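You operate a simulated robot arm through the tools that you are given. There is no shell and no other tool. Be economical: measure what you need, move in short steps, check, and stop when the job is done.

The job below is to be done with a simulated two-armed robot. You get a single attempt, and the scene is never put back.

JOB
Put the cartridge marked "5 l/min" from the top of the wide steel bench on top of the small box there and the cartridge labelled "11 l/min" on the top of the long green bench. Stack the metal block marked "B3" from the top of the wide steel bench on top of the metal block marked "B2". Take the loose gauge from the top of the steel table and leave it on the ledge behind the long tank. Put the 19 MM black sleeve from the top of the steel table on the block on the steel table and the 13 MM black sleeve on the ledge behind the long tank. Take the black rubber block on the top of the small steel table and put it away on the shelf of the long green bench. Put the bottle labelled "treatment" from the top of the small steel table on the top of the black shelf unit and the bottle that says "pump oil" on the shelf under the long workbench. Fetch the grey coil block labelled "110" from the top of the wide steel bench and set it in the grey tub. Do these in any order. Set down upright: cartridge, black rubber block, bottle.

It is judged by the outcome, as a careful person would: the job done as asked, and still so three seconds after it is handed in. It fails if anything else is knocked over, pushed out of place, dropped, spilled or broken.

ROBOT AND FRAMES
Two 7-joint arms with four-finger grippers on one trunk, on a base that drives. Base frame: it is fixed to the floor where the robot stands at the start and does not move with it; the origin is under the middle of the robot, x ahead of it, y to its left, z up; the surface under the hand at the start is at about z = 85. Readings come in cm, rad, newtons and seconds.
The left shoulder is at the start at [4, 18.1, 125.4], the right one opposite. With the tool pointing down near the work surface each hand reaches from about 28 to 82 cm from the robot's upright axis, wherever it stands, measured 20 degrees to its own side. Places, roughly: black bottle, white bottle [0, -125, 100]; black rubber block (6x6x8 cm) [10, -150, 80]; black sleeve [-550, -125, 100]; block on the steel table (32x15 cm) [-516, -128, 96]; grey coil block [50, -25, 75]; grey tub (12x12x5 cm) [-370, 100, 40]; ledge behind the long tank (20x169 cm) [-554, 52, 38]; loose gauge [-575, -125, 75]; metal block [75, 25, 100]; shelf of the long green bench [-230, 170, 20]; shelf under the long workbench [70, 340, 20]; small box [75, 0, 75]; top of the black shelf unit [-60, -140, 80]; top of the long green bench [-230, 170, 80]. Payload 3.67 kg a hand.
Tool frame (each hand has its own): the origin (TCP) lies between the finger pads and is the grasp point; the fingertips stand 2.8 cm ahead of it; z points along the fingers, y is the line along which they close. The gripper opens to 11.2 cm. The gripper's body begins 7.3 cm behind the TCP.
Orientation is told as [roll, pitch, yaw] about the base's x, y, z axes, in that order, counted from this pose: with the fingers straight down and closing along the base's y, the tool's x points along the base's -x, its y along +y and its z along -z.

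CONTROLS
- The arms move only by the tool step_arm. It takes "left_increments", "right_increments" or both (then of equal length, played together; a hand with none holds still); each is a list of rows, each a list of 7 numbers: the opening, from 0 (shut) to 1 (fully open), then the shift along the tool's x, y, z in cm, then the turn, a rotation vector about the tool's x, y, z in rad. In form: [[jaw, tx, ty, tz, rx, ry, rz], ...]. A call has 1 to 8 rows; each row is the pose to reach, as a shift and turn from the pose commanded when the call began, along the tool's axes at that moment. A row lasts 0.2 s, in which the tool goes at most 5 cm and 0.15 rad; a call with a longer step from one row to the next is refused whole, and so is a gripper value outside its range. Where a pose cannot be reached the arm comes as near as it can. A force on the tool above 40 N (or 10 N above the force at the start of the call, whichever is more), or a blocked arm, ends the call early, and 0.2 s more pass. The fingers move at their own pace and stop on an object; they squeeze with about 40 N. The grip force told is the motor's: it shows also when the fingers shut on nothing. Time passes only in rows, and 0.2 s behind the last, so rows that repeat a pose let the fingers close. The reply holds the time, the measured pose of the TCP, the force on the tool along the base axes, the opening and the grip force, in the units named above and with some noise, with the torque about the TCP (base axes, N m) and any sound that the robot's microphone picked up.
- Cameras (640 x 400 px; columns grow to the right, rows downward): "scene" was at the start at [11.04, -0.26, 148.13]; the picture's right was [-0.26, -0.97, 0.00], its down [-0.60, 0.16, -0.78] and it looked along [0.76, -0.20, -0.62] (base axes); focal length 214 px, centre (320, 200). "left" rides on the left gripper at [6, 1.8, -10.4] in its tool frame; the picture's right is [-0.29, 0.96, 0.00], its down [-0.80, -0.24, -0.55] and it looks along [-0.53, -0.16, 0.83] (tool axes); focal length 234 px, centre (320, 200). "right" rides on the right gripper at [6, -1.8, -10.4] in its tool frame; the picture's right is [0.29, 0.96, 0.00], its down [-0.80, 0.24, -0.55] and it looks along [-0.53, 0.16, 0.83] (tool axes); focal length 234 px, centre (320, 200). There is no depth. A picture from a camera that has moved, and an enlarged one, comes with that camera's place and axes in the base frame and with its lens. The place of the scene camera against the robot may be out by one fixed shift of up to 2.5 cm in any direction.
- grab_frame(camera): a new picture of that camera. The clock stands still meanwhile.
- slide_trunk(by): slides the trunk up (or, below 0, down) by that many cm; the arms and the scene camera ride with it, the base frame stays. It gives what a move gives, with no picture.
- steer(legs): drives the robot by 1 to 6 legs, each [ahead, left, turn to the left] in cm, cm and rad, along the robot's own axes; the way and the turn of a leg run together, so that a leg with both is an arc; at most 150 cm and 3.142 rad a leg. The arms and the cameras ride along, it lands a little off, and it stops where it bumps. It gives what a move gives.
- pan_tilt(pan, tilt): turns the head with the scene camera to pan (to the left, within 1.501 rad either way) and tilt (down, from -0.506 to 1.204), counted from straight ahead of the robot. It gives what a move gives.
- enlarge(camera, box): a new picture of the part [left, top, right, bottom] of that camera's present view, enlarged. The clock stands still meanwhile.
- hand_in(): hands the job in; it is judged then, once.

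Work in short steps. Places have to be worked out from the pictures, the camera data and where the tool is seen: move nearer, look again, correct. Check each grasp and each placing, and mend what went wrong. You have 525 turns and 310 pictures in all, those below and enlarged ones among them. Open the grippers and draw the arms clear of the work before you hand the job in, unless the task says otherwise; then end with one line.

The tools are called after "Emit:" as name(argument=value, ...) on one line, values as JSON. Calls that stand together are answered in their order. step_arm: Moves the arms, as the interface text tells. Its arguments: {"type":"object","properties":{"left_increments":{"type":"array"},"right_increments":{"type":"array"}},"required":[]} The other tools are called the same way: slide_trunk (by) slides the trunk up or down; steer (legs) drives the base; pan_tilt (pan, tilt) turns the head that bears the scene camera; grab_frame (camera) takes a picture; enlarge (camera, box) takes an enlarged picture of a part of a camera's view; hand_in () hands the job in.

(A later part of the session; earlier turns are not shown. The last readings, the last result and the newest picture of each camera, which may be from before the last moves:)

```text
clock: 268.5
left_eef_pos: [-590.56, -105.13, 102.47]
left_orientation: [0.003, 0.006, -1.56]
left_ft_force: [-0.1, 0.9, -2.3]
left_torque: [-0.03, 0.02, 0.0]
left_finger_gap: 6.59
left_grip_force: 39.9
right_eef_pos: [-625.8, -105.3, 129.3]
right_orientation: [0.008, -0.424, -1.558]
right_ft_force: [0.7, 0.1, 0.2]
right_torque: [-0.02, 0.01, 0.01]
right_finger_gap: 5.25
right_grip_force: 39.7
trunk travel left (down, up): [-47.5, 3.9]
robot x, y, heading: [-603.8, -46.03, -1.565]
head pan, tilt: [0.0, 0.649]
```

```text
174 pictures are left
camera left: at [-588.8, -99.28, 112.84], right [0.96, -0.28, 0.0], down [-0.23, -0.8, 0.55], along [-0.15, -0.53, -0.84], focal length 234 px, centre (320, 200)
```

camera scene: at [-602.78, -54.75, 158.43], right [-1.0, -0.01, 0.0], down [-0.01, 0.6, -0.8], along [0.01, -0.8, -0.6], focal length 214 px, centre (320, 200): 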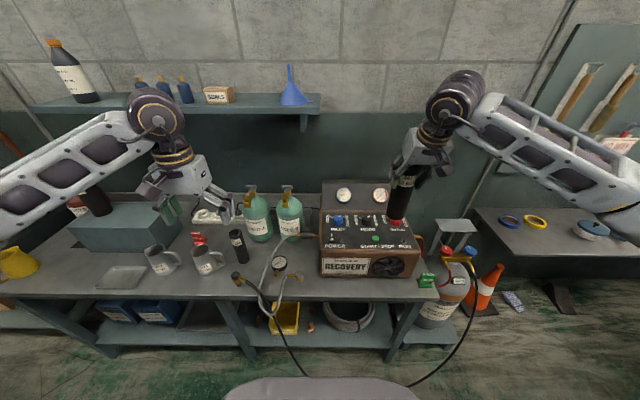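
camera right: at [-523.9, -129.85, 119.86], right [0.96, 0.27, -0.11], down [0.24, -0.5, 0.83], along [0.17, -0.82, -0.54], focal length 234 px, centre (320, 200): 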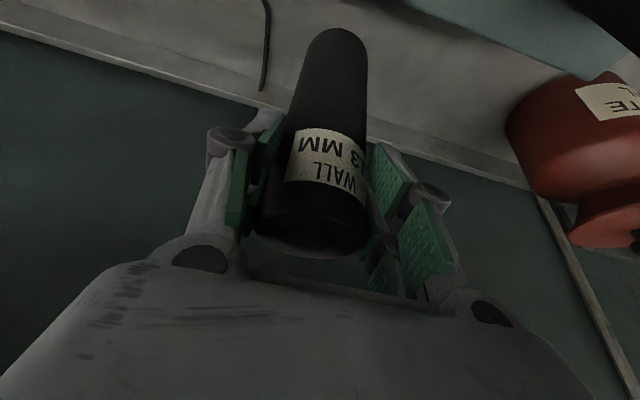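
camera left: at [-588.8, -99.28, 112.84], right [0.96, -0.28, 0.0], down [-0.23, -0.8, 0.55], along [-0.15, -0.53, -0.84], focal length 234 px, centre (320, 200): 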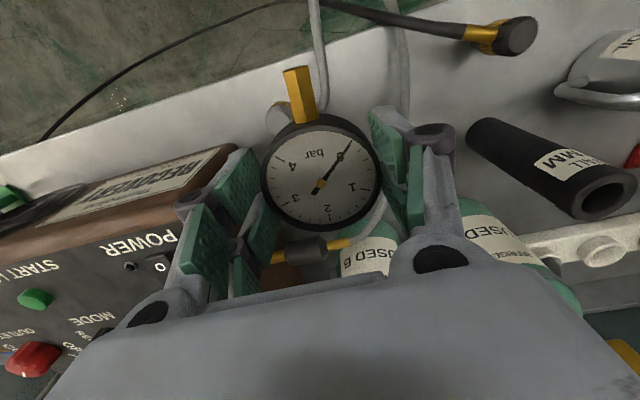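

Gauge secured. I raise it, back away from the table, and turn around to face the ledge.

Emit:
step_arm(left_increments=[[0, 2, 0, -4, 0, 0, 0], [0, 4, 0, -8, 0, 0, 0], [0, 6, 0, -12, 0, 0, 0], [0, 7, 0, -16, 0, 0, 0], [0, 7, 0, -20, 0, 0, 0], [0, 7, 0, -23, 0, 0, 0]])

Emit:
steer(legs=[[-25, 0, 0], [0, 0, 1.57], [0, 0, 1.56]])

Emit:
pan_tilt(pan=0, tilt=0.7)

Emit:
grab_frame(camera="scene")

```text
clock: 269.9
left_eef_pos: [-590.72, -98.21, 125.44]
left_orientation: [0.004, 0.007, -1.561]
left_ft_force: [0.2, -0.2, -1.4]
left_torque: [-0.02, -0.01, 0.01]
left_finger_gap: 6.61
left_grip_force: 40.7
right_eef_pos: [-625.98, -105.56, 129.17]
right_orientation: [0.008, -0.419, -1.561]
right_ft_force: [0.7, -0.5, -0.7]
right_torque: [0.0, -0.02, -0.03]
right_finger_gap: 5.27
right_grip_force: 40.4
trunk travel left (down, up): [-47.5, 3.9]
robot x, y, heading: [-603.64, -46.23, -1.558]
head pan, tilt: [0.0, 0.649]
```

```text
clock: 280.2
left_eef_pos: [-615.37, 31.54, 125.56]
left_orientation: [0.004, 0.006, 1.551]
left_ft_force: [1.0, 0.3, -1.7]
left_torque: [-0.02, -0.01, 0.02]
left_finger_gap: 6.61
left_grip_force: 40.6
right_eef_pos: [-579.91, 37.93, 129.14]
right_orientation: [0.006, -0.419, 1.551]
right_ft_force: [0.1, -0.1, -0.9]
right_torque: [-0.01, -0.02, 0.01]
right_finger_gap: 5.26
right_grip_force: 40.4
trunk travel left (down, up): [-47.5, 3.9]
robot x, y, heading: [-603.44, -20.88, 1.554]
head pan, tilt: [0.0, 0.649]
```

```text
clock: 280.8
left_eef_pos: [-615.39, 31.69, 125.54]
left_orientation: [0.004, 0.006, 1.55]
left_ft_force: [0.1, 1.0, -2.2]
left_torque: [-0.01, 0.01, -0.02]
left_finger_gap: 6.61
left_grip_force: 39.8
right_eef_pos: [-579.84, 37.77, 129.09]
right_orientation: [0.008, -0.42, 1.551]
right_ft_force: [0.1, 0.4, -0.4]
right_torque: [-0.02, -0.02, -0.02]
right_finger_gap: 5.25
right_grip_force: 39.8
trunk travel left (down, up): [-47.5, 3.9]
robot x, y, heading: [-603.92, -21.15, 1.554]
head pan, tilt: [0.0, 0.7]
```

```text
173 pictures are left
camera scene: at [-603.02, -8.49, 158.0], right [1.0, -0.02, 0.0], down [-0.01, -0.64, -0.76], along [0.01, 0.76, -0.64], focal length 214 px, centre (320, 200)
```

scene: 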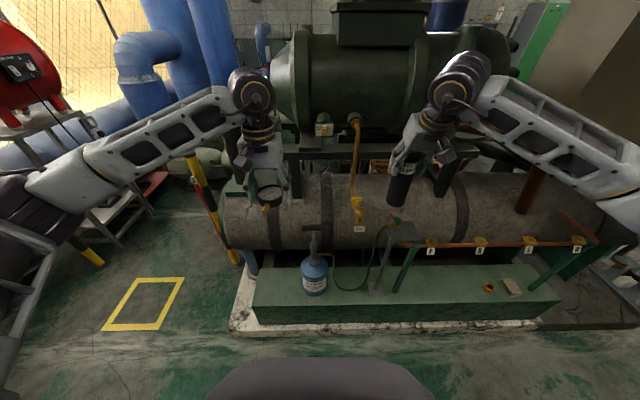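

The ledge is the green strip in front of the tank (y≈45–62, z≈38), with free space around x −540…−520. I sidestep right 71 cm and advance 10 cm, then look.

Emit:
steer(legs=[[0, -71, 0.015], [10, 0, 0]])

Emit:
grab_frame(camera="scene")

Emit:
grab_frame(camera="left")

```text
clock: 285.6
left_eef_pos: [-543.19, 40.03, 125.67]
left_orientation: [0.005, 0.004, 1.556]
left_ft_force: [0.2, 0.3, -0.5]
left_torque: [0.02, -0.01, 0.03]
left_finger_gap: 6.58
left_grip_force: 39.8
right_eef_pos: [-507.84, 46.6, 129.27]
right_orientation: [0.007, -0.423, 1.557]
right_ft_force: [0.0, -0.3, 0.4]
right_torque: [-0.01, 0.01, 0.02]
right_finger_gap: 5.25
right_grip_force: 40.5
trunk travel left (down, up): [-47.5, 3.9]
robot x, y, heading: [-531.8, -12.41, 1.559]
head pan, tilt: [0.0, 0.7]
```

```text
172 pictures are left
camera scene: at [-530.66, 0.06, 158.02], right [1.0, -0.01, 0.0], down [-0.01, -0.64, -0.77], along [0.01, 0.77, -0.64], focal length 214 px, centre (320, 200)
```

scene: 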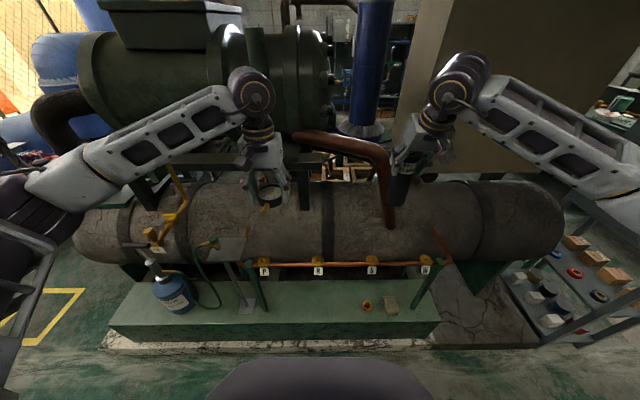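

```text
171 pictures are left
camera left: at [-545.03, 34.1, 135.96], right [-0.95, 0.3, 0.0], down [0.25, 0.8, 0.55], along [0.16, 0.52, -0.84], focal length 234 px, centre (320, 200)
```

left: 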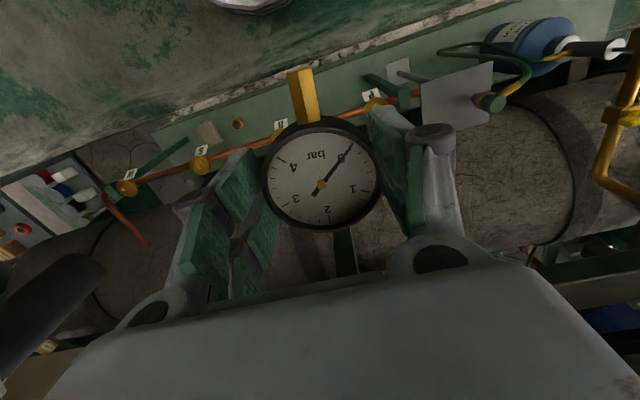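

Free ledge space lies at x −545…−515, y≈50. I lower the trunk 45 cm.

Emit:
slide_trunk(by=-45)

Emit:
grab_frame(camera="scene")

Emit:
grab_frame(camera="left")

Emit:
grab_frame(camera="right")

```text
refused: -45 is not a number from -40 to 40
```

```text
170 pictures are left
camera scene: at [-530.66, 0.06, 158.02], right [1.0, -0.01, 0.0], down [-0.01, -0.64, -0.77], along [0.01, 0.77, -0.64], focal length 214 px, centre (320, 200)
```

scene: 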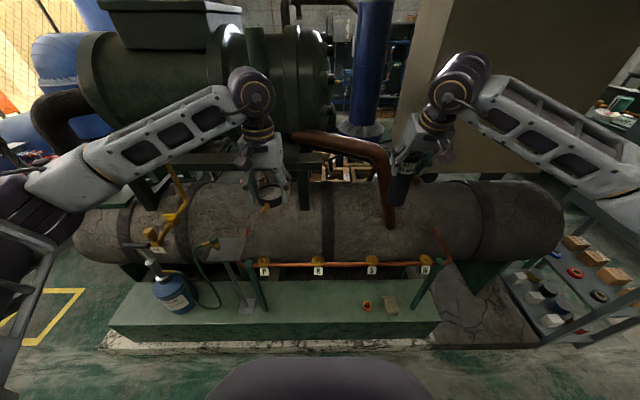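

```text
169 pictures are left
camera left: at [-545.03, 34.1, 135.96], right [-0.95, 0.3, 0.0], down [0.25, 0.8, 0.55], along [0.16, 0.52, -0.84], focal length 234 px, centre (320, 200)
```

left: 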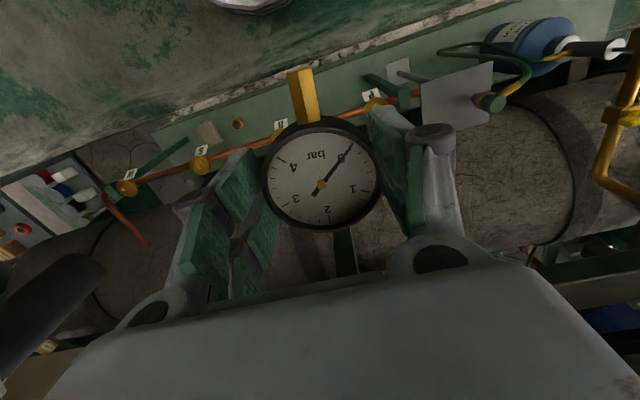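

```text
168 pictures are left
camera right: at [-506.08, 36.83, 136.38], right [-0.96, -0.25, -0.11], down [-0.23, 0.5, 0.83], along [-0.15, 0.83, -0.54], focal length 234 px, centre (320, 200)
```

right: 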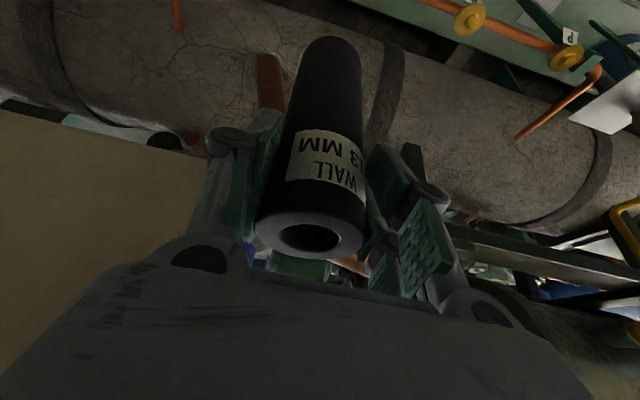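

I lower in two steps (limit 40 cm per call).

Emit:
slide_trunk(by=-38)

Emit:
slide_trunk(by=-6)

Emit:
grab_frame(camera="left")

Emit:
grab_frame(camera="right")

```text
clock: 288.3
left_eef_pos: [-543.31, 40.25, 94.07]
left_orientation: [0.005, 0.005, 1.559]
left_ft_force: [-0.2, 0.5, -1.5]
left_torque: [-0.04, -0.05, -0.02]
left_finger_gap: 6.57
left_grip_force: 39.9
right_eef_pos: [-507.81, 46.77, 98.91]
right_orientation: [0.013, -0.44, 1.553]
right_ft_force: [0.8, -8.3, 14.5]
right_torque: [-1.13, 0.21, 0.11]
right_finger_gap: 5.22
right_grip_force: 40.2
trunk travel left (down, up): [-16.1, 35.3]
robot x, y, heading: [-531.57, -12.42, 1.561]
head pan, tilt: [0.0, 0.7]
stopped: the force on the tool passed its limit at 51 N (the readings are from after the stop); the commanded pose is now the measured one
```

```text
clock: 288.7
left_eef_pos: [-543.19, 40.09, 93.23]
left_orientation: [0.004, 0.004, 1.555]
left_ft_force: [0.4, 0.3, -1.3]
left_torque: [-0.06, 0.01, 0.01]
left_finger_gap: 6.58
left_grip_force: 40.2
right_eef_pos: [-507.71, 46.77, 98.86]
right_orientation: [0.017, -0.459, 1.551]
right_ft_force: [0.4, -9.5, 18.8]
right_torque: [-1.21, 0.24, 0.17]
right_finger_gap: 5.23
right_grip_force: 40.2
trunk travel left (down, up): [-15.2, 36.1]
robot x, y, heading: [-531.25, -12.1, 1.557]
head pan, tilt: [0.0, 0.7]
stopped: the force on the tool passed its limit at 48 N (the readings are from after the stop); the commanded pose is now the measured one
```

```text
167 pictures are left
camera left: at [-545.01, 34.2, 103.58], right [-0.95, 0.3, 0.0], down [0.25, 0.8, 0.55], along [0.16, 0.52, -0.84], focal length 234 px, centre (320, 200)
```

left: 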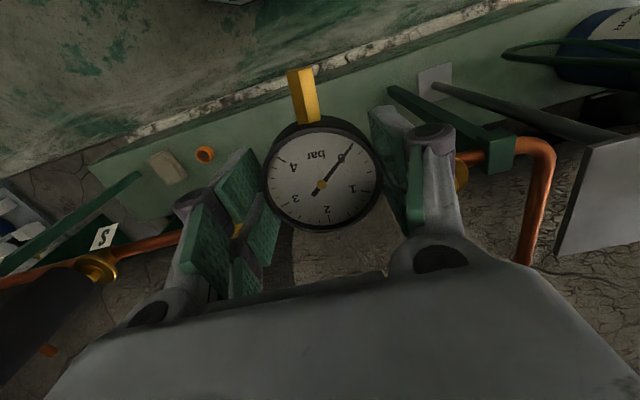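

```text
166 pictures are left
camera right: at [-505.91, 36.83, 105.53], right [-0.96, -0.25, -0.11], down [-0.22, 0.47, 0.85], along [-0.16, 0.85, -0.51], focal length 234 px, centre (320, 200)
```

right: 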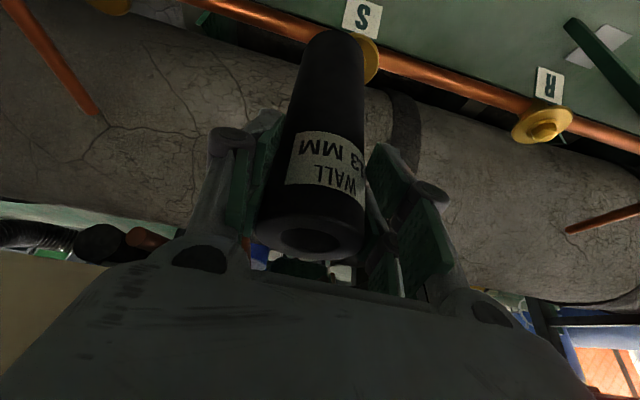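

The sleeve's bottom touched an orange pipe that runs above the ledge (y≈51, z≈77) here. I raise the trunk back; the left end of the ledge (x≈-635…-618) has nothing overhead, so I'll place both there.

Emit:
slide_trunk(by=36)

Emit:
enlarge(camera="scene", box=[90, 160, 450, 360])

```text
clock: 292.2
left_eef_pos: [-543.3, 40.29, 128.93]
left_orientation: [0.005, 0.005, 1.558]
left_ft_force: [-0.8, 0.1, -0.9]
left_torque: [0.01, -0.02, 0.0]
left_finger_gap: 6.56
left_grip_force: 39.4
right_eef_pos: [-507.72, 47.13, 134.36]
right_orientation: [0.016, -0.455, 1.55]
right_ft_force: [0.5, 0.1, -0.1]
right_torque: [0.02, -0.02, -0.03]
right_finger_gap: 5.21
right_grip_force: 40.4
trunk travel left (down, up): [-51.2, 0.1]
robot x, y, heading: [-531.36, -12.08, 1.554]
head pan, tilt: [0.0, 0.7]
```

```text
1.78 times, centred on (270, 260) of scene
camera zoom: at [-530.68, 0.32, 161.62], right [1.0, -0.01, 0.0], down [-0.01, -0.64, -0.76], along [0.01, 0.76, -0.64], focal length 381 px, centre (409, 93)
```

zoom: 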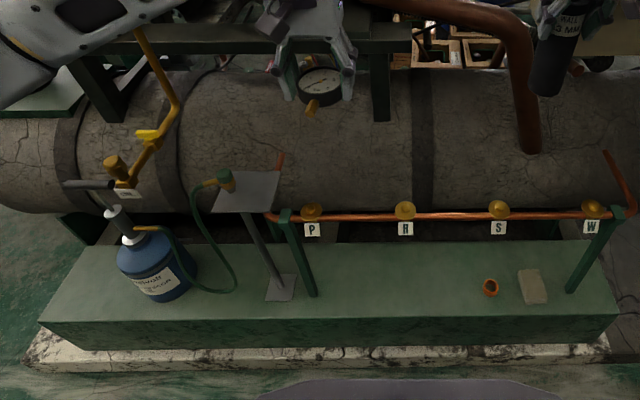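

The left end of the ledge is free. I drive left 92 cm and retract the sleeve hand toward the robot before lowering.

Emit:
steer(legs=[[0, 46, 0], [0, 46, 0]])

Emit:
step_arm(right_increments=[[0, 3.6, 0, -1.7, 0, 0, 0], [0, 7.2, 0, -3.4, 0, 0, 0], [0, 10.8, 0, -5.1, 0, 0, 0], [0, 14.4, 0, -6.8, 0, 0, 0]])

Emit:
grab_frame(camera="scene")

Emit:
grab_frame(camera="left")

```text
clock: 297.6
left_eef_pos: [-636.21, 41.4, 129.05]
left_orientation: [0.004, 0.005, 1.562]
left_ft_force: [-1.0, -0.4, -2.1]
left_torque: [-0.02, 0.0, 0.0]
left_finger_gap: 6.55
left_grip_force: 39.8
right_eef_pos: [-600.72, 48.32, 134.42]
right_orientation: [0.018, -0.453, 1.555]
right_ft_force: [-0.2, 0.0, -0.2]
right_torque: [-0.03, 0.05, 0.03]
right_finger_gap: 5.24
right_grip_force: 40.4
trunk travel left (down, up): [-51.2, 0.1]
robot x, y, heading: [-624.4, -11.1, 1.565]
head pan, tilt: [0.0, 0.7]
```

```text
clock: 298.6
left_eef_pos: [-636.31, 41.36, 129.25]
left_orientation: [0.005, 0.004, 1.563]
left_ft_force: [0.5, -0.1, -1.2]
left_torque: [0.01, 0.02, 0.01]
left_finger_gap: 6.58
left_grip_force: 40.2
right_eef_pos: [-601.06, 32.08, 134.22]
right_orientation: [0.016, -0.455, 1.555]
right_ft_force: [0.8, -0.4, -0.2]
right_torque: [0.03, 0.0, -0.02]
right_finger_gap: 5.25
right_grip_force: 39.9
trunk travel left (down, up): [-51.2, 0.1]
robot x, y, heading: [-624.29, -11.34, 1.564]
head pan, tilt: [0.0, 0.7]
```

```text
164 pictures are left
camera scene: at [-623.54, 1.22, 161.63], right [1.0, -0.01, 0.0], down [-0.01, -0.64, -0.77], along [0.01, 0.77, -0.64], focal length 214 px, centre (320, 200)
```

scene: 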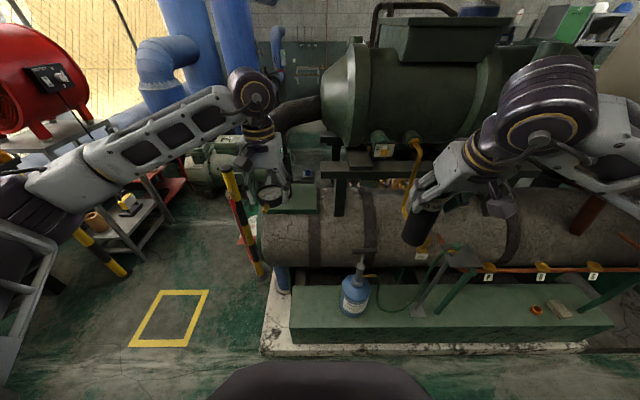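

```text
163 pictures are left
camera left: at [-638.07, 35.19, 139.56], right [-0.95, 0.3, 0.0], down [0.25, 0.8, 0.55], along [0.16, 0.53, -0.84], focal length 234 px, centre (320, 200)
```

left: 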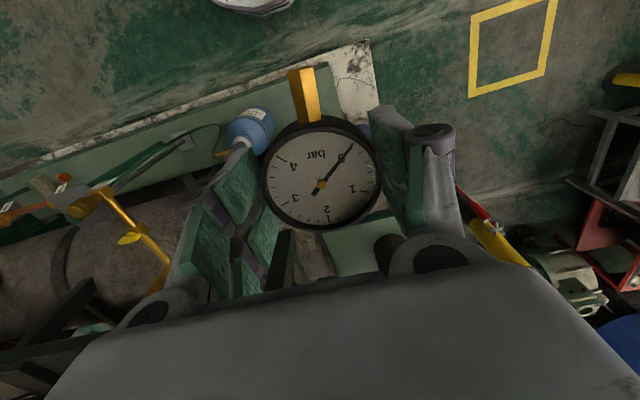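

The ledge's left-front corner is at [-640.5, 42.8]; free to x≈-612. I lower the trunk now in two steps.

Emit:
slide_trunk(by=-38)

Emit:
slide_trunk(by=-8)

Emit:
step_arm(left_increments=[[0, -3, 0, 3, 0, 0, 0], [0, -6, 1, 6, 0, 0, 0], [0, -8.7, 2.5, 10, 0, 0, 0], [0, -8.7, 2.5, 14, 0, 0, 0], [0, -8.7, 2.5, 18, 0, 0, 0], [0, -8.7, 2.5, 22, 0, 0, 0], [0, -8.7, 2.5, 26, 0, 0, 0]])

Emit:
grab_frame(camera="left")

```text
clock: 302.2
left_eef_pos: [-636.31, 41.39, 91.16]
left_orientation: [0.005, 0.005, 1.563]
left_ft_force: [0.5, 0.0, -1.8]
left_torque: [0.03, 0.0, -0.03]
left_finger_gap: 6.56
left_grip_force: 39.4
right_eef_pos: [-601.15, 32.25, 96.27]
right_orientation: [0.018, -0.452, 1.555]
right_ft_force: [-0.3, 0.6, -0.7]
right_torque: [0.04, 0.0, 0.0]
right_finger_gap: 5.24
right_grip_force: 40.1
trunk travel left (down, up): [-13.2, 38.1]
robot x, y, heading: [-624.47, -11.01, 1.56]
head pan, tilt: [0.0, 0.7]
```

```text
clock: 303.4
left_eef_pos: [-636.44, 41.36, 83.08]
left_orientation: [0.003, 0.004, 1.563]
left_ft_force: [0.2, -0.5, -1.7]
left_torque: [-0.03, -0.02, 0.01]
left_finger_gap: 6.59
left_grip_force: 39.8
right_eef_pos: [-601.01, 32.25, 88.17]
right_orientation: [0.015, -0.454, 1.554]
right_ft_force: [-0.5, 0.0, -0.6]
right_torque: [0.01, 0.0, 0.01]
right_finger_gap: 5.22
right_grip_force: 39.9
trunk travel left (down, up): [-5.2, 46.1]
robot x, y, heading: [-624.06, -10.7, 1.563]
head pan, tilt: [0.0, 0.7]
```

```text
refused: row 3 steps farther than a row can; nothing moved
```

```text
162 pictures are left
camera left: at [-638.09, 35.32, 93.49], right [-0.95, 0.3, 0.0], down [0.25, 0.8, 0.55], along [0.16, 0.52, -0.84], focal length 234 px, centre (320, 200)
```

left: 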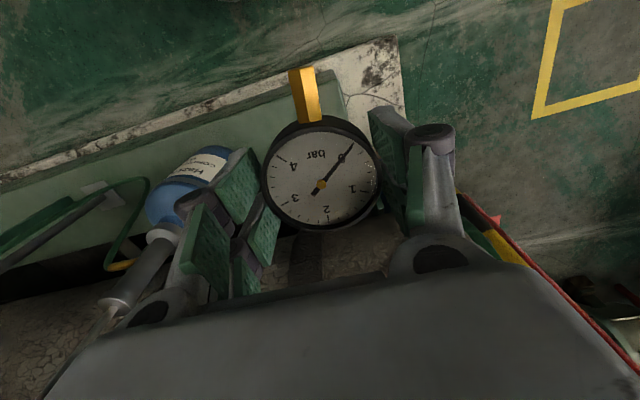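

Corrected direction (tool y points to −x here). I move to [-632.5, 49.5] and descend with smaller rows.

Emit:
step_arm(left_increments=[[0, -3, -1, 2, 0, 0, 0], [0, -6, -2.5, 4, 0, 0, 0], [0, -8.2, -3.9, 7, 0, 0, 0], [0, -8.2, -3.9, 11.5, 0, 0, 0], [0, -8.2, -3.9, 16, 0, 0, 0], [0, -8.2, -3.9, 20.5, 0, 0, 0], [0, -8.2, -3.9, 25, 0, 0, 0], [0, -8.2, -3.9, 29, 0, 0, 0]])

Emit:
grab_frame(camera="left")

Emit:
grab_frame(camera="scene")

```text
clock: 305.2
left_eef_pos: [-632.88, 49.31, 53.67]
left_orientation: [0.006, 0.005, 1.561]
left_ft_force: [0.9, 0.6, -1.8]
left_torque: [0.02, 0.03, 0.0]
left_finger_gap: 6.59
left_grip_force: 39.8
right_eef_pos: [-601.22, 32.51, 88.28]
right_orientation: [0.016, -0.453, 1.554]
right_ft_force: [-0.4, -0.4, -0.8]
right_torque: [-0.04, 0.0, -0.03]
right_finger_gap: 5.21
right_grip_force: 40.1
trunk travel left (down, up): [-5.2, 46.1]
robot x, y, heading: [-624.22, -11.39, 1.562]
head pan, tilt: [0.0, 0.7]
```

```text
161 pictures are left
camera left: at [-634.54, 43.32, 64.08], right [-0.95, 0.3, 0.0], down [0.25, 0.8, 0.55], along [0.16, 0.52, -0.84], focal length 234 px, centre (320, 200)
```

left: 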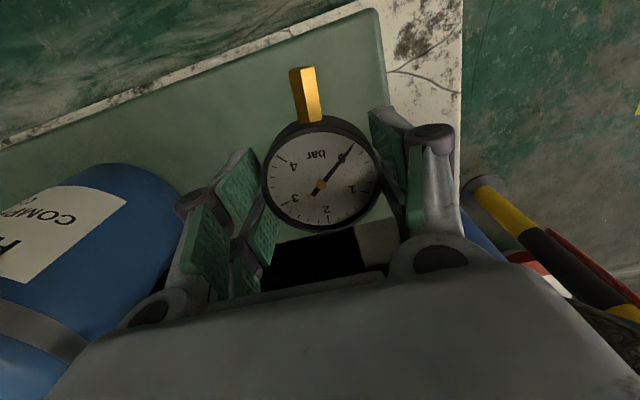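

```text
160 pictures are left
camera scene: at [-623.57, 1.44, 115.58], right [1.0, -0.01, 0.0], down [-0.01, -0.64, -0.76], along [0.01, 0.76, -0.64], focal length 214 px, centre (320, 200)
```

scene: 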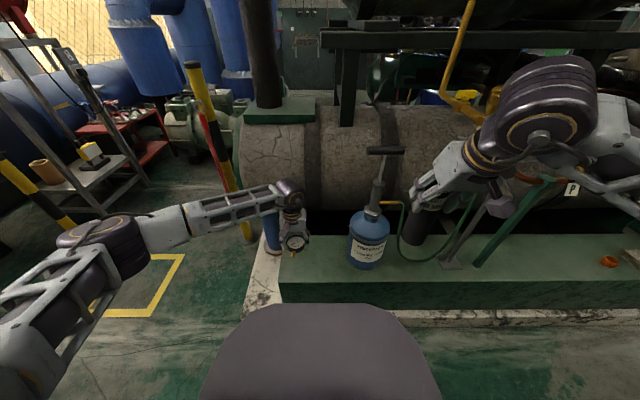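

The gauge is over clear ledge. I lower slowly until contact.

Emit:
step_arm(left_increments=[[0, 0, 0, 4, 0, 0, 0], [0, 0, 0, 8, 0, 0, 0], [0, 0, 0, 10, 0, 0, 0], [0, 0, 0, 11, 0, 0, 0], [0, 0, 0, 12, 0, 0, 0], [0, 0, 0, 12.8, 0, 0, 0]])

```text
clock: 306.6
left_eef_pos: [-632.63, 49.39, 41.33]
left_orientation: [0.004, 0.005, 1.561]
left_ft_force: [-1.3, -0.9, 11.5]
left_torque: [-0.28, 0.27, -0.01]
left_finger_gap: 6.58
left_grip_force: 40.2
right_eef_pos: [-601.08, 32.23, 88.34]
right_orientation: [0.014, -0.453, 1.554]
right_ft_force: [-0.3, -0.3, -0.8]
right_torque: [-0.01, 0.03, 0.02]
right_finger_gap: 5.2
right_grip_force: 39.9
trunk travel left (down, up): [-5.2, 46.1]
robot x, y, heading: [-624.23, -11.21, 1.562]
head pan, tilt: [0.0, 0.7]
```

Contact as expected at 41.3. I release and rise.

Emit:
step_arm(left_increments=[[0.8, 0, 0, 0, 0, 0, 0], [0.8, 0, 0, 0, 0, 0, 0], [0.8, 0, 0, -3, 0, 0, 0], [0.8, 0, 0, -7, 0, 0, 0], [0.8, 0, 0, -11, 0, 0, 0], [0.8, 0, 0, -15, 0, 0, 0], [0.8, 3, 2, -18, 0, 0, 0]])

Emit:
grab_frame(camera="left")

```text
clock: 308.2
left_eef_pos: [-634.74, 46.25, 59.4]
left_orientation: [0.004, 0.004, 1.561]
left_ft_force: [0.5, -0.2, 0.1]
left_torque: [-0.01, 0.02, 0.05]
left_finger_gap: 8.96
left_grip_force: 0.1
right_eef_pos: [-601.1, 32.19, 88.09]
right_orientation: [0.015, -0.455, 1.556]
right_ft_force: [-0.4, 0.0, -0.5]
right_torque: [0.01, 0.0, -0.01]
right_finger_gap: 5.19
right_grip_force: 40.0
trunk travel left (down, up): [-5.2, 46.1]
robot x, y, heading: [-624.17, -10.98, 1.56]
head pan, tilt: [0.0, 0.7]
```

```text
159 pictures are left
camera left: at [-636.38, 40.2, 69.72], right [-0.95, 0.3, 0.0], down [0.25, 0.8, 0.55], along [0.16, 0.52, -0.84], focal length 234 px, centre (320, 200)
```

left: 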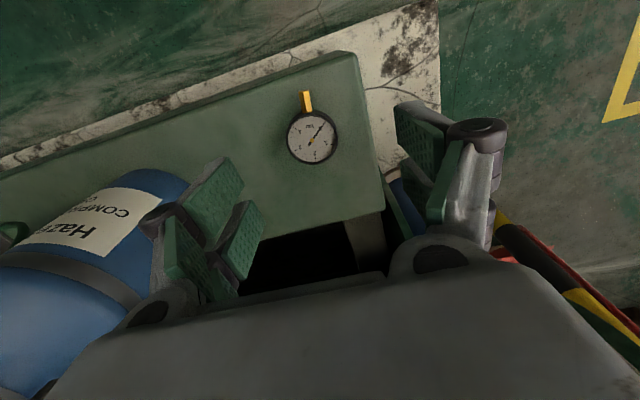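

The gauge rests on the ledge. I raise the left hand clear, sidestep left 18 cm so the sleeve is in front of x≈-619.5, and look.

Emit:
step_arm(left_increments=[[0.8, 2, 0, -4, 0, 0, 0], [0.8, 4, 0, -8, 0, 0, 0], [0.8, 6, 0, -12, 0, 0, 0], [0.8, 8, 0, -16, 0, 0, 0], [0.8, 8, 0, -20, 0, 0, 0], [0.8, 8, 0, -24, 0, 0, 0]])

Emit:
steer(legs=[[0, 18.5, 0]])

Emit:
step_arm(right_increments=[[0, -4, 0, 2, 0, 0, 0], [0, -8, 0, 4, 0, 0, 0], [0, -12, 0, 6, 0, 0, 0], [0, -15.8, 0, 7.7, 0, 0, 0]])

Emit:
grab_frame(camera="right")

Emit:
grab_frame(camera="scene")

```text
clock: 309.6
left_eef_pos: [-634.51, 38.4, 83.03]
left_orientation: [0.004, 0.006, 1.564]
left_ft_force: [-0.2, 0.2, 0.3]
left_torque: [-0.02, 0.01, 0.0]
left_finger_gap: 8.96
left_grip_force: 0.1
right_eef_pos: [-601.15, 32.26, 88.24]
right_orientation: [0.015, -0.452, 1.556]
right_ft_force: [-0.5, -0.4, -0.3]
right_torque: [0.02, 0.01, 0.02]
right_finger_gap: 5.2
right_grip_force: 40.4
trunk travel left (down, up): [-5.2, 46.1]
robot x, y, heading: [-624.61, -10.99, 1.564]
head pan, tilt: [0.0, 0.7]
```

```text
clock: 311.2
left_eef_pos: [-653.57, 38.52, 83.06]
left_orientation: [0.002, 0.005, 1.566]
left_ft_force: [0.5, -0.5, 0.2]
left_torque: [-0.01, -0.02, 0.01]
left_finger_gap: 8.94
left_grip_force: 0.1
right_eef_pos: [-620.19, 32.45, 88.22]
right_orientation: [0.014, -0.453, 1.559]
right_ft_force: [-0.4, 0.5, -1.2]
right_torque: [-0.02, 0.01, -0.01]
right_finger_gap: 5.22
right_grip_force: 40.1
trunk travel left (down, up): [-5.2, 46.1]
robot x, y, heading: [-643.04, -11.17, 1.569]
head pan, tilt: [0.0, 0.7]
```

```text
clock: 312.2
left_eef_pos: [-653.61, 38.55, 82.87]
left_orientation: [0.004, 0.007, 1.565]
left_ft_force: [-0.3, -1.4, 0.9]
left_torque: [0.01, 0.0, -0.04]
left_finger_gap: 8.93
left_grip_force: 0.0
right_eef_pos: [-619.97, 50.21, 88.08]
right_orientation: [0.016, -0.454, 1.56]
right_ft_force: [-1.2, -0.1, -0.2]
right_torque: [-0.05, -0.03, 0.0]
right_finger_gap: 5.19
right_grip_force: 39.8
trunk travel left (down, up): [-5.2, 46.1]
robot x, y, heading: [-643.28, -10.71, 1.571]
head pan, tilt: [0.0, 0.7]
```

```text
158 pictures are left
camera right: at [-618.08, 40.19, 94.86], right [-0.96, -0.25, -0.11], down [-0.23, 0.47, 0.85], along [-0.16, 0.84, -0.51], focal length 234 px, centre (320, 200)
```

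right: 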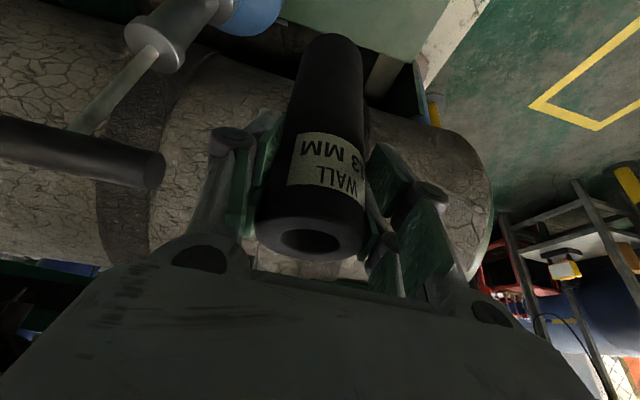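

```text
157 pictures are left
camera scene: at [-642.4, 1.56, 115.58], right [1.0, 0.0, 0.0], down [0.0, -0.64, -0.76], along [0.0, 0.76, -0.64], focal length 214 px, centre (320, 200)
```

scene: 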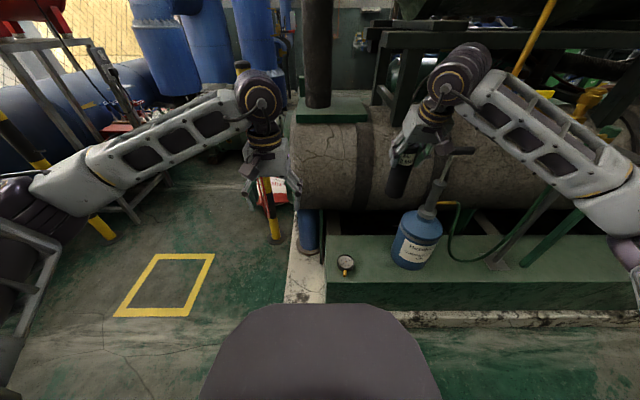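

Path down is clear (pump handle is ~10 cm aside). I lower the sleeve to just above the ledge.

Emit:
step_arm(right_increments=[[0, 2, 0, 4.1, 0, 0, 0], [0, 4, 0, 8.2, 0, 0, 0], [0, 6, 0, 12.3, 0, 0, 0], [0, 8, 0, 16.4, 0, 0, 0], [0, 10, 0, 20.5, 0, 0, 0], [0, 12, 0, 24.6, 0, 0, 0], [0, 13.6, 0, 28, 0, 0, 0]])

Emit:
grab_frame(camera="right")

Emit:
enlarge(camera="scene", box=[280, 100, 500, 330])

```text
clock: 313.8
left_eef_pos: [-653.55, 38.57, 83.07]
left_orientation: [0.006, 0.007, 1.565]
left_ft_force: [0.5, 0.2, 1.3]
left_torque: [0.0, -0.01, -0.01]
left_finger_gap: 8.97
left_grip_force: 0.1
right_eef_pos: [-620.29, 50.15, 56.88]
right_orientation: [0.015, -0.455, 1.559]
right_ft_force: [0.1, -0.8, -1.0]
right_torque: [-0.02, 0.03, 0.02]
right_finger_gap: 5.21
right_grip_force: 39.9
trunk travel left (down, up): [-5.2, 46.1]
robot x, y, heading: [-643.41, -11.31, 1.566]
head pan, tilt: [0.0, 0.7]
```

```text
156 pictures are left
camera right: at [-618.34, 40.12, 63.61], right [-0.96, -0.25, -0.11], down [-0.22, 0.47, 0.85], along [-0.16, 0.84, -0.51], focal length 234 px, centre (320, 200)
```

right: 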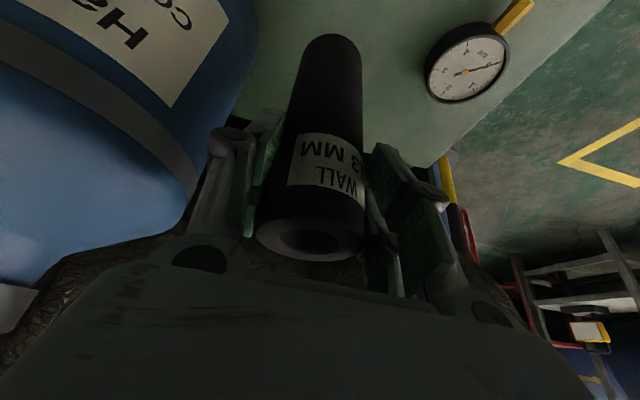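

```text
1.74 times, centred on (390, 215) of scene
camera zoom: at [-642.38, 1.54, 115.58], right [1.0, 0.0, 0.0], down [0.0, -0.64, -0.76], along [0.0, 0.76, -0.64], focal length 373 px, centre (198, 174)
```

zoom: 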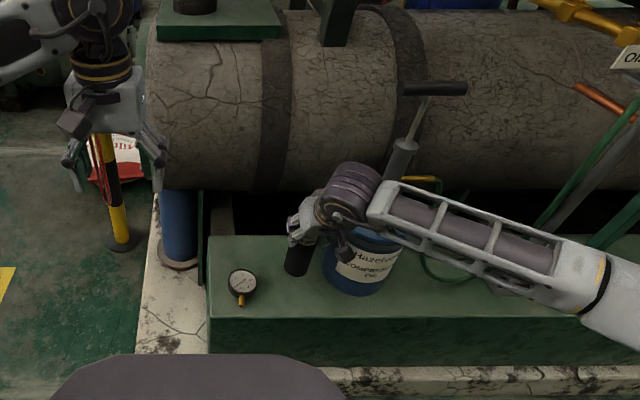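

Just ~4 cm above the ledge, near the gauge but clear. I lower slowly until contact.

Emit:
step_arm(right_increments=[[0, 1.0, 0, 2, 0, 0, 0], [0, 1.45, 0, 3, 0, 0, 0], [0, 1.75, 0, 3.6, 0, 0, 0], [0, 2.0, 0, 4.2, 0, 0, 0]])

```text
clock: 314.8
left_eef_pos: [-653.49, 38.49, 83.26]
left_orientation: [0.003, 0.005, 1.565]
left_ft_force: [0.4, -0.4, 0.6]
left_torque: [0.03, 0.0, 0.02]
left_finger_gap: 8.97
left_grip_force: 0.0
right_eef_pos: [-620.39, 50.24, 52.45]
right_orientation: [0.016, -0.453, 1.558]
right_ft_force: [0.7, -3.4, 7.3]
right_torque: [-0.59, -0.1, 0.01]
right_finger_gap: 5.18
right_grip_force: 39.4
trunk travel left (down, up): [-5.2, 46.1]
robot x, y, heading: [-642.85, -10.87, 1.568]
head pan, tilt: [0.0, 0.7]
```

Contact at the expected height. I release and withdraw along the tool axis.

Emit:
step_arm(right_increments=[[0.62, 0, 0, 0, 0, 0, 0], [0.62, 0, 0, 0, 0, 0, 0], [0.62, 0, 0, -3, 0, 0, 0], [0.62, 0, 0, -7, 0, 0, 0], [0.62, 0, 0, -11, 0, 0, 0], [0.62, 0, 0, -15, 0, 0, 0]])

Emit:
grab_frame(camera="right")

Emit:
enlarge(camera="scene", box=[280, 100, 500, 330])

```text
clock: 316.2
left_eef_pos: [-653.58, 38.47, 82.99]
left_orientation: [0.004, 0.007, 1.566]
left_ft_force: [-0.4, -0.1, -0.1]
left_torque: [-0.02, 0.0, 0.0]
left_finger_gap: 8.95
left_grip_force: 0.1
right_eef_pos: [-620.26, 43.6, 66.0]
right_orientation: [0.015, -0.454, 1.558]
right_ft_force: [0.2, -0.5, -0.1]
right_torque: [-0.01, 0.0, 0.01]
right_finger_gap: 6.97
right_grip_force: 0.0
trunk travel left (down, up): [-5.2, 46.1]
robot x, y, heading: [-643.17, -10.73, 1.565]
head pan, tilt: [0.0, 0.7]
```

```text
154 pictures are left
camera right: at [-618.35, 33.5, 72.66], right [-0.96, -0.25, -0.11], down [-0.23, 0.47, 0.85], along [-0.16, 0.84, -0.51], focal length 234 px, centre (320, 200)
```

right: 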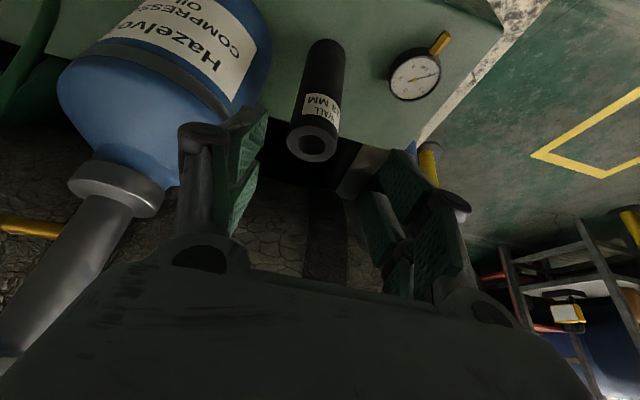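

```text
1.74 times, centred on (390, 215) of scene
camera zoom: at [-642.4, 1.46, 115.59], right [1.0, 0.0, 0.0], down [0.0, -0.64, -0.77], along [0.0, 0.77, -0.64], focal length 373 px, centre (198, 174)
```

zoom: 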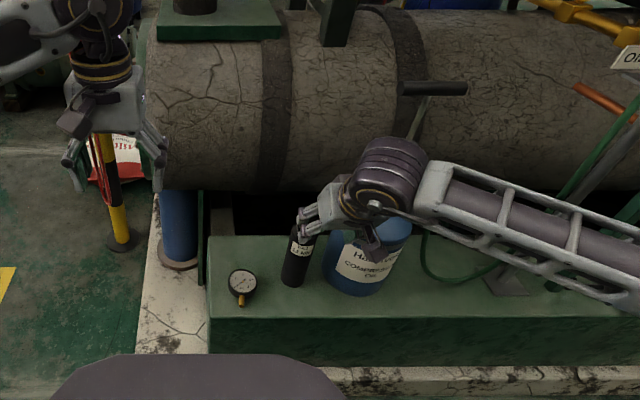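

Both items are on the ledge, sleeve upright. I withdraw further, straighten the right hand, and raise the trunk.

Emit:
step_arm(right_increments=[[0.62, 1.5, 0, -4, 0, 0, 0], [0.62, 4, 0, -8, 0, 0, 0], [0.62, 7, 0, -11, 0, 0.1, 0], [0.62, 10, 0, -13, 0, 0.24, 0], [0.62, 12, 0, -14, 0, 0.36, 0], [0.62, 12, 0, -14, 0, 0.454, 0]])

Emit:
slide_trunk(by=38)

Emit:
grab_frame(camera="scene")

```text
clock: 317.6
left_eef_pos: [-653.53, 38.52, 83.09]
left_orientation: [0.007, 0.005, 1.567]
left_ft_force: [0.4, -0.6, -0.2]
left_torque: [0.01, -0.02, 0.03]
left_finger_gap: 8.96
left_grip_force: 0.0
right_eef_pos: [-620.2, 26.54, 73.29]
right_orientation: [0.013, 0.003, 1.564]
right_ft_force: [-1.3, 0.5, -0.1]
right_torque: [-0.04, 0.01, 0.01]
right_finger_gap: 6.92
right_grip_force: 0.1
trunk travel left (down, up): [-5.2, 46.1]
robot x, y, heading: [-643.1, -10.84, 1.568]
head pan, tilt: [0.0, 0.7]
```

```text
clock: 321.2
left_eef_pos: [-653.56, 38.51, 121.12]
left_orientation: [0.004, 0.004, 1.565]
left_ft_force: [0.5, -0.1, -0.2]
left_torque: [0.02, -0.02, 0.0]
left_finger_gap: 8.94
left_grip_force: 0.0
right_eef_pos: [-620.32, 26.62, 111.41]
right_orientation: [0.014, -0.002, 1.567]
right_ft_force: [0.6, 0.1, -1.1]
right_torque: [0.01, 0.02, -0.03]
right_finger_gap: 6.97
right_grip_force: 0.1
trunk travel left (down, up): [-43.2, 8.1]
robot x, y, heading: [-643.31, -11.07, 1.568]
head pan, tilt: [0.0, 0.7]
```

```text
152 pictures are left
camera scene: at [-642.39, 1.52, 153.68], right [1.0, 0.0, 0.0], down [0.0, -0.64, -0.76], along [0.0, 0.76, -0.64], focal length 214 px, centre (320, 200)
```

scene: 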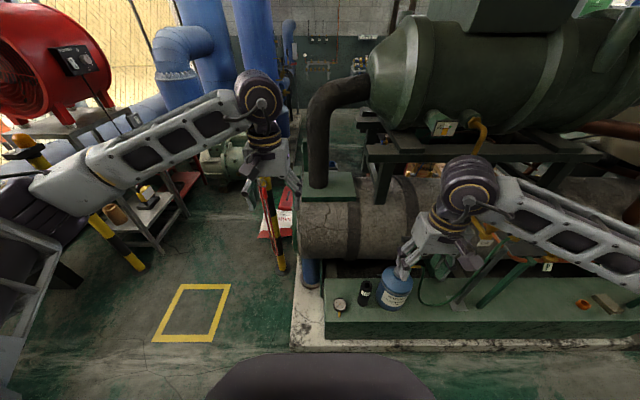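

Both placed. Now back to the small steel table: back off, turn right to face +x, and take the narrow arm posture.

Emit:
steer(legs=[[-10, 0, 0], [0, 0, -1.565]])

Emit:
step_arm(left_increments=[[0.6, -4, 1, 0, 0, 0, 0], [0.6, -8, 2, 0, 0, 0, 0], [0.6, -12, 4, 0, 0, 0, 0], [0.6, -16, 6, 0, 0, 0, 0], [0.6, -18, 8, 0, 0, 0, 0]], right_increments=[[0.6, -4, 0, -2, 0, 0, 0], [0.6, -8, 0, -4, 0, 0, 0], [0.6, -12, 0.5, -6, 0, 0, 0], [0.6, -16, 1, -8, 0, 0, 0], [0.6, -20, 2, -9, 0, 0, 0], [0.6, -24, 3, -9, 0, 0, 0], [0.6, -28, 3.5, -9, 0, 0, 0]])

```text
clock: 326.6
left_eef_pos: [-593.67, -10.37, 121.13]
left_orientation: [0.005, 0.006, -0.001]
left_ft_force: [-0.5, -0.5, 0.1]
left_torque: [0.01, 0.0, 0.03]
left_finger_gap: 8.94
left_grip_force: 0.1
right_eef_pos: [-605.32, -43.61, 111.41]
right_orientation: [0.015, -0.001, 0.0]
right_ft_force: [-0.1, -0.6, -0.2]
right_torque: [0.01, 0.02, -0.01]
right_finger_gap: 6.95
right_grip_force: 0.1
trunk travel left (down, up): [-43.2, 8.1]
robot x, y, heading: [-643.3, -21.2, 0.005]
head pan, tilt: [0.0, 0.7]
```

```text
refused: give rows for one hand, or as many for the one as for the other
```

Emit:
step_arm(left_increments=[[0.6, -4, 1, 0, 0, 0, 0], [0.6, -8, 2, 0, 0, 0, 0], [0.6, -12, 4, 0, 0, 0, 0], [0.6, -16, 6, 0, 0, 0, 0], [0.6, -18, 8, 0, 0, 0, 0], [0.6, -18, 8, 0, 0, 0, 0], [0.6, -18, 8, 0, 0, 0, 0]], right_increments=[[0.6, -4, 0, -2, 0, 0, 0], [0.6, -8, 0, -4, 0, 0, 0], [0.6, -12, 0.5, -6, 0, 0, 0], [0.6, -16, 1, -8, 0, 0, 0], [0.6, -20, 2, -9, 0, 0, 0], [0.6, -24, 3, -9, 0, 0, 0], [0.6, -28, 3.5, -9, 0, 0, 0]])

Emit:
steer(legs=[[0, -13, 0], [100, 0, 0], [100, 0, 0]])

```text
clock: 328.2
left_eef_pos: [-575.65, -2.31, 120.83]
left_orientation: [0.004, 0.008, -0.001]
left_ft_force: [0.3, -0.4, 0.0]
left_torque: [-0.02, 0.06, -0.04]
left_finger_gap: 6.72
left_grip_force: 0.0
right_eef_pos: [-577.13, -40.26, 120.31]
right_orientation: [0.012, 0.001, -0.002]
right_ft_force: [-0.3, 0.4, -0.6]
right_torque: [0.01, 0.03, 0.0]
right_finger_gap: 6.71
right_grip_force: 0.1
trunk travel left (down, up): [-43.2, 8.1]
robot x, y, heading: [-643.21, -21.15, 0.002]
head pan, tilt: [0.0, 0.7]
```

```text
clock: 339.4
left_eef_pos: [-374.66, -15.63, 121.12]
left_orientation: [0.006, 0.005, -0.005]
left_ft_force: [-0.7, -0.5, -0.5]
left_torque: [-0.02, 0.0, -0.01]
left_finger_gap: 6.72
left_grip_force: 0.1
right_eef_pos: [-376.41, -53.64, 120.4]
right_orientation: [0.014, -0.001, -0.003]
right_ft_force: [-0.1, 0.4, 0.6]
right_torque: [0.01, 0.01, 0.02]
right_finger_gap: 6.72
right_grip_force: 0.0
trunk travel left (down, up): [-43.2, 8.1]
robot x, y, heading: [-442.03, -33.98, -0.004]
head pan, tilt: [0.0, 0.7]
```

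Smooth. I continue along the aisle to x≈-120.

Emit:
steer(legs=[[110, 0, 0], [110, 0, 0], [100, 0, 0]])

Emit:
pan_tilt(pan=-0.9, tilt=0.5)

Emit:
grab_frame(camera="scene")

```text
clock: 355.7
left_eef_pos: [-51.7, -22.53, 121.06]
left_orientation: [0.003, 0.005, -0.035]
left_ft_force: [-0.5, 0.5, 0.2]
left_torque: [0.0, 0.01, -0.02]
left_finger_gap: 6.71
left_grip_force: 0.0
right_eef_pos: [-54.43, -60.15, 120.31]
right_orientation: [0.014, -0.001, -0.037]
right_ft_force: [0.1, -0.3, -0.7]
right_torque: [-0.03, 0.01, 0.01]
right_finger_gap: 6.74
right_grip_force: 0.0
trunk travel left (down, up): [-43.2, 8.1]
robot x, y, heading: [-119.47, -38.65, -0.034]
head pan, tilt: [0.0, 0.7]
```

```text
clock: 356.9
left_eef_pos: [-51.54, -22.32, 121.08]
left_orientation: [0.004, 0.005, -0.035]
left_ft_force: [0.7, -0.4, -0.1]
left_torque: [-0.01, 0.01, -0.01]
left_finger_gap: 6.73
left_grip_force: 0.1
right_eef_pos: [-54.52, -60.24, 120.37]
right_orientation: [0.015, 0.0, -0.035]
right_ft_force: [0.1, 0.4, 0.2]
right_torque: [-0.02, 0.01, -0.04]
right_finger_gap: 6.73
right_grip_force: 0.0
trunk travel left (down, up): [-43.2, 8.1]
robot x, y, heading: [-119.26, -38.86, -0.035]
head pan, tilt: [-0.901, 0.499]
```

```text
151 pictures are left
camera scene: at [-111.36, -44.03, 155.45], right [-0.8, -0.6, 0.0], down [-0.29, 0.38, -0.88], along [0.52, -0.71, -0.48], focal length 214 px, centre (320, 200)
```

scene: 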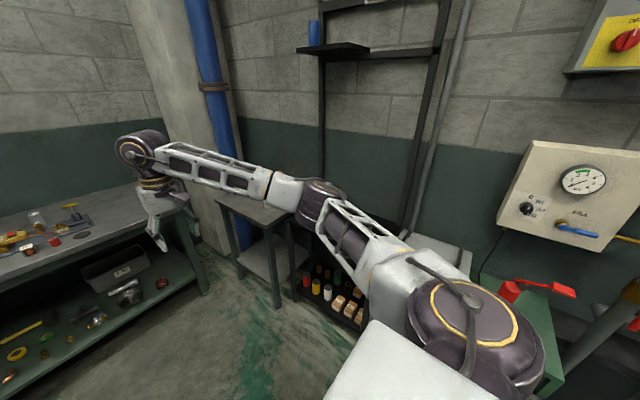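

The small table and black shelf unit are ahead-right. I drive 90 cm ahead, turn right to face them and look.

Emit:
steer(legs=[[88, 0, 0], [0, 0, -1.535]])

Emit:
pan_tilt(pan=0, tilt=0.6)

Emit:
grab_frame(camera="scene")

```text
clock: 365.7
left_eef_pos: [-14.34, -108.64, 121.06]
left_orientation: [0.003, 0.004, -1.563]
left_ft_force: [-0.1, -0.1, 0.8]
left_torque: [-0.01, -0.02, 0.0]
left_finger_gap: 6.72
left_grip_force: 0.1
right_eef_pos: [-52.31, -107.38, 120.33]
right_orientation: [0.013, -0.001, -1.562]
right_ft_force: [0.8, 0.2, 0.1]
right_torque: [-0.02, 0.01, 0.02]
right_finger_gap: 6.71
right_grip_force: 0.1
trunk travel left (down, up): [-43.2, 8.1]
robot x, y, heading: [-33.51, -41.27, -1.56]
head pan, tilt: [-0.901, 0.499]
```

```text
clock: 366.9
left_eef_pos: [-14.61, -108.55, 120.96]
left_orientation: [0.004, 0.004, -1.561]
left_ft_force: [0.2, 0.0, -0.3]
left_torque: [0.0, -0.01, 0.02]
left_finger_gap: 6.72
left_grip_force: 0.0
right_eef_pos: [-52.28, -107.38, 120.36]
right_orientation: [0.014, 0.0, -1.563]
right_ft_force: [0.5, 0.5, 0.3]
right_torque: [0.01, -0.02, 0.01]
right_finger_gap: 6.71
right_grip_force: 0.1
trunk travel left (down, up): [-43.2, 8.1]
robot x, y, heading: [-33.66, -41.39, -1.565]
head pan, tilt: [0.0, 0.6]
```

```text
150 pictures are left
camera scene: at [-32.93, -50.34, 154.55], right [-1.0, -0.01, 0.0], down [-0.01, 0.57, -0.82], along [0.01, -0.82, -0.57], focal length 214 px, centre (320, 200)
```

scene: 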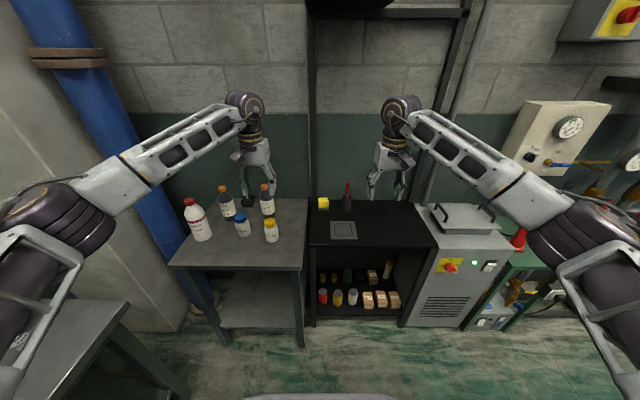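

Emit:
enlarge(camera="scene", box=[160, 150, 320, 290])

Emit:
enlarge(camera="scene", box=[290, 160, 450, 330])

Emit:
grab_frame(camera="left")

```text
2.86 times, centred on (240, 220) of scene
camera zoom: at [-32.93, -50.34, 154.55], right [-1.0, -0.01, 0.0], down [-0.01, 0.57, -0.82], along [0.01, -0.82, -0.57], focal length 613 px, centre (549, 143)
```

zoom: 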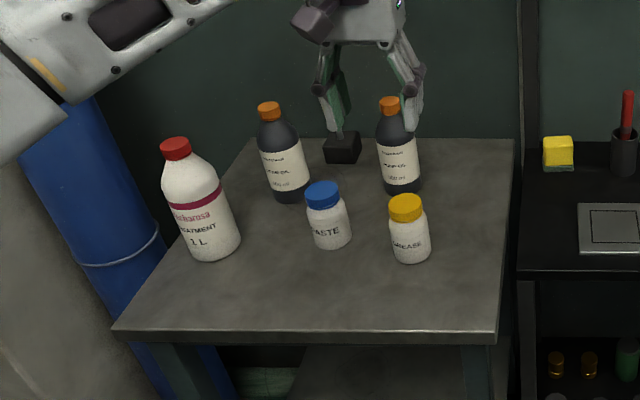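

```text
2.35 times, centred on (370, 245) of scene
camera zoom: at [-32.93, -50.34, 154.55], right [-1.0, -0.01, 0.0], down [-0.01, 0.57, -0.82], along [0.01, -0.82, -0.57], focal length 505 px, centre (202, 94)
```

zoom: 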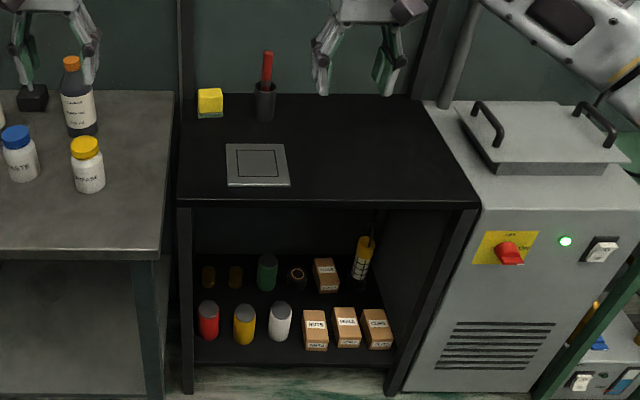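

```text
147 pictures are left
camera left: at [-12.72, -102.73, 131.42], right [0.96, -0.28, 0.0], down [-0.24, -0.8, 0.55], along [-0.15, -0.53, -0.84], focal length 234 px, centre (320, 200)
```

left: 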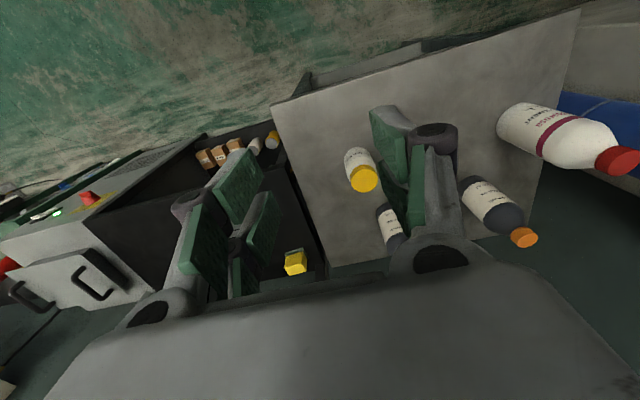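

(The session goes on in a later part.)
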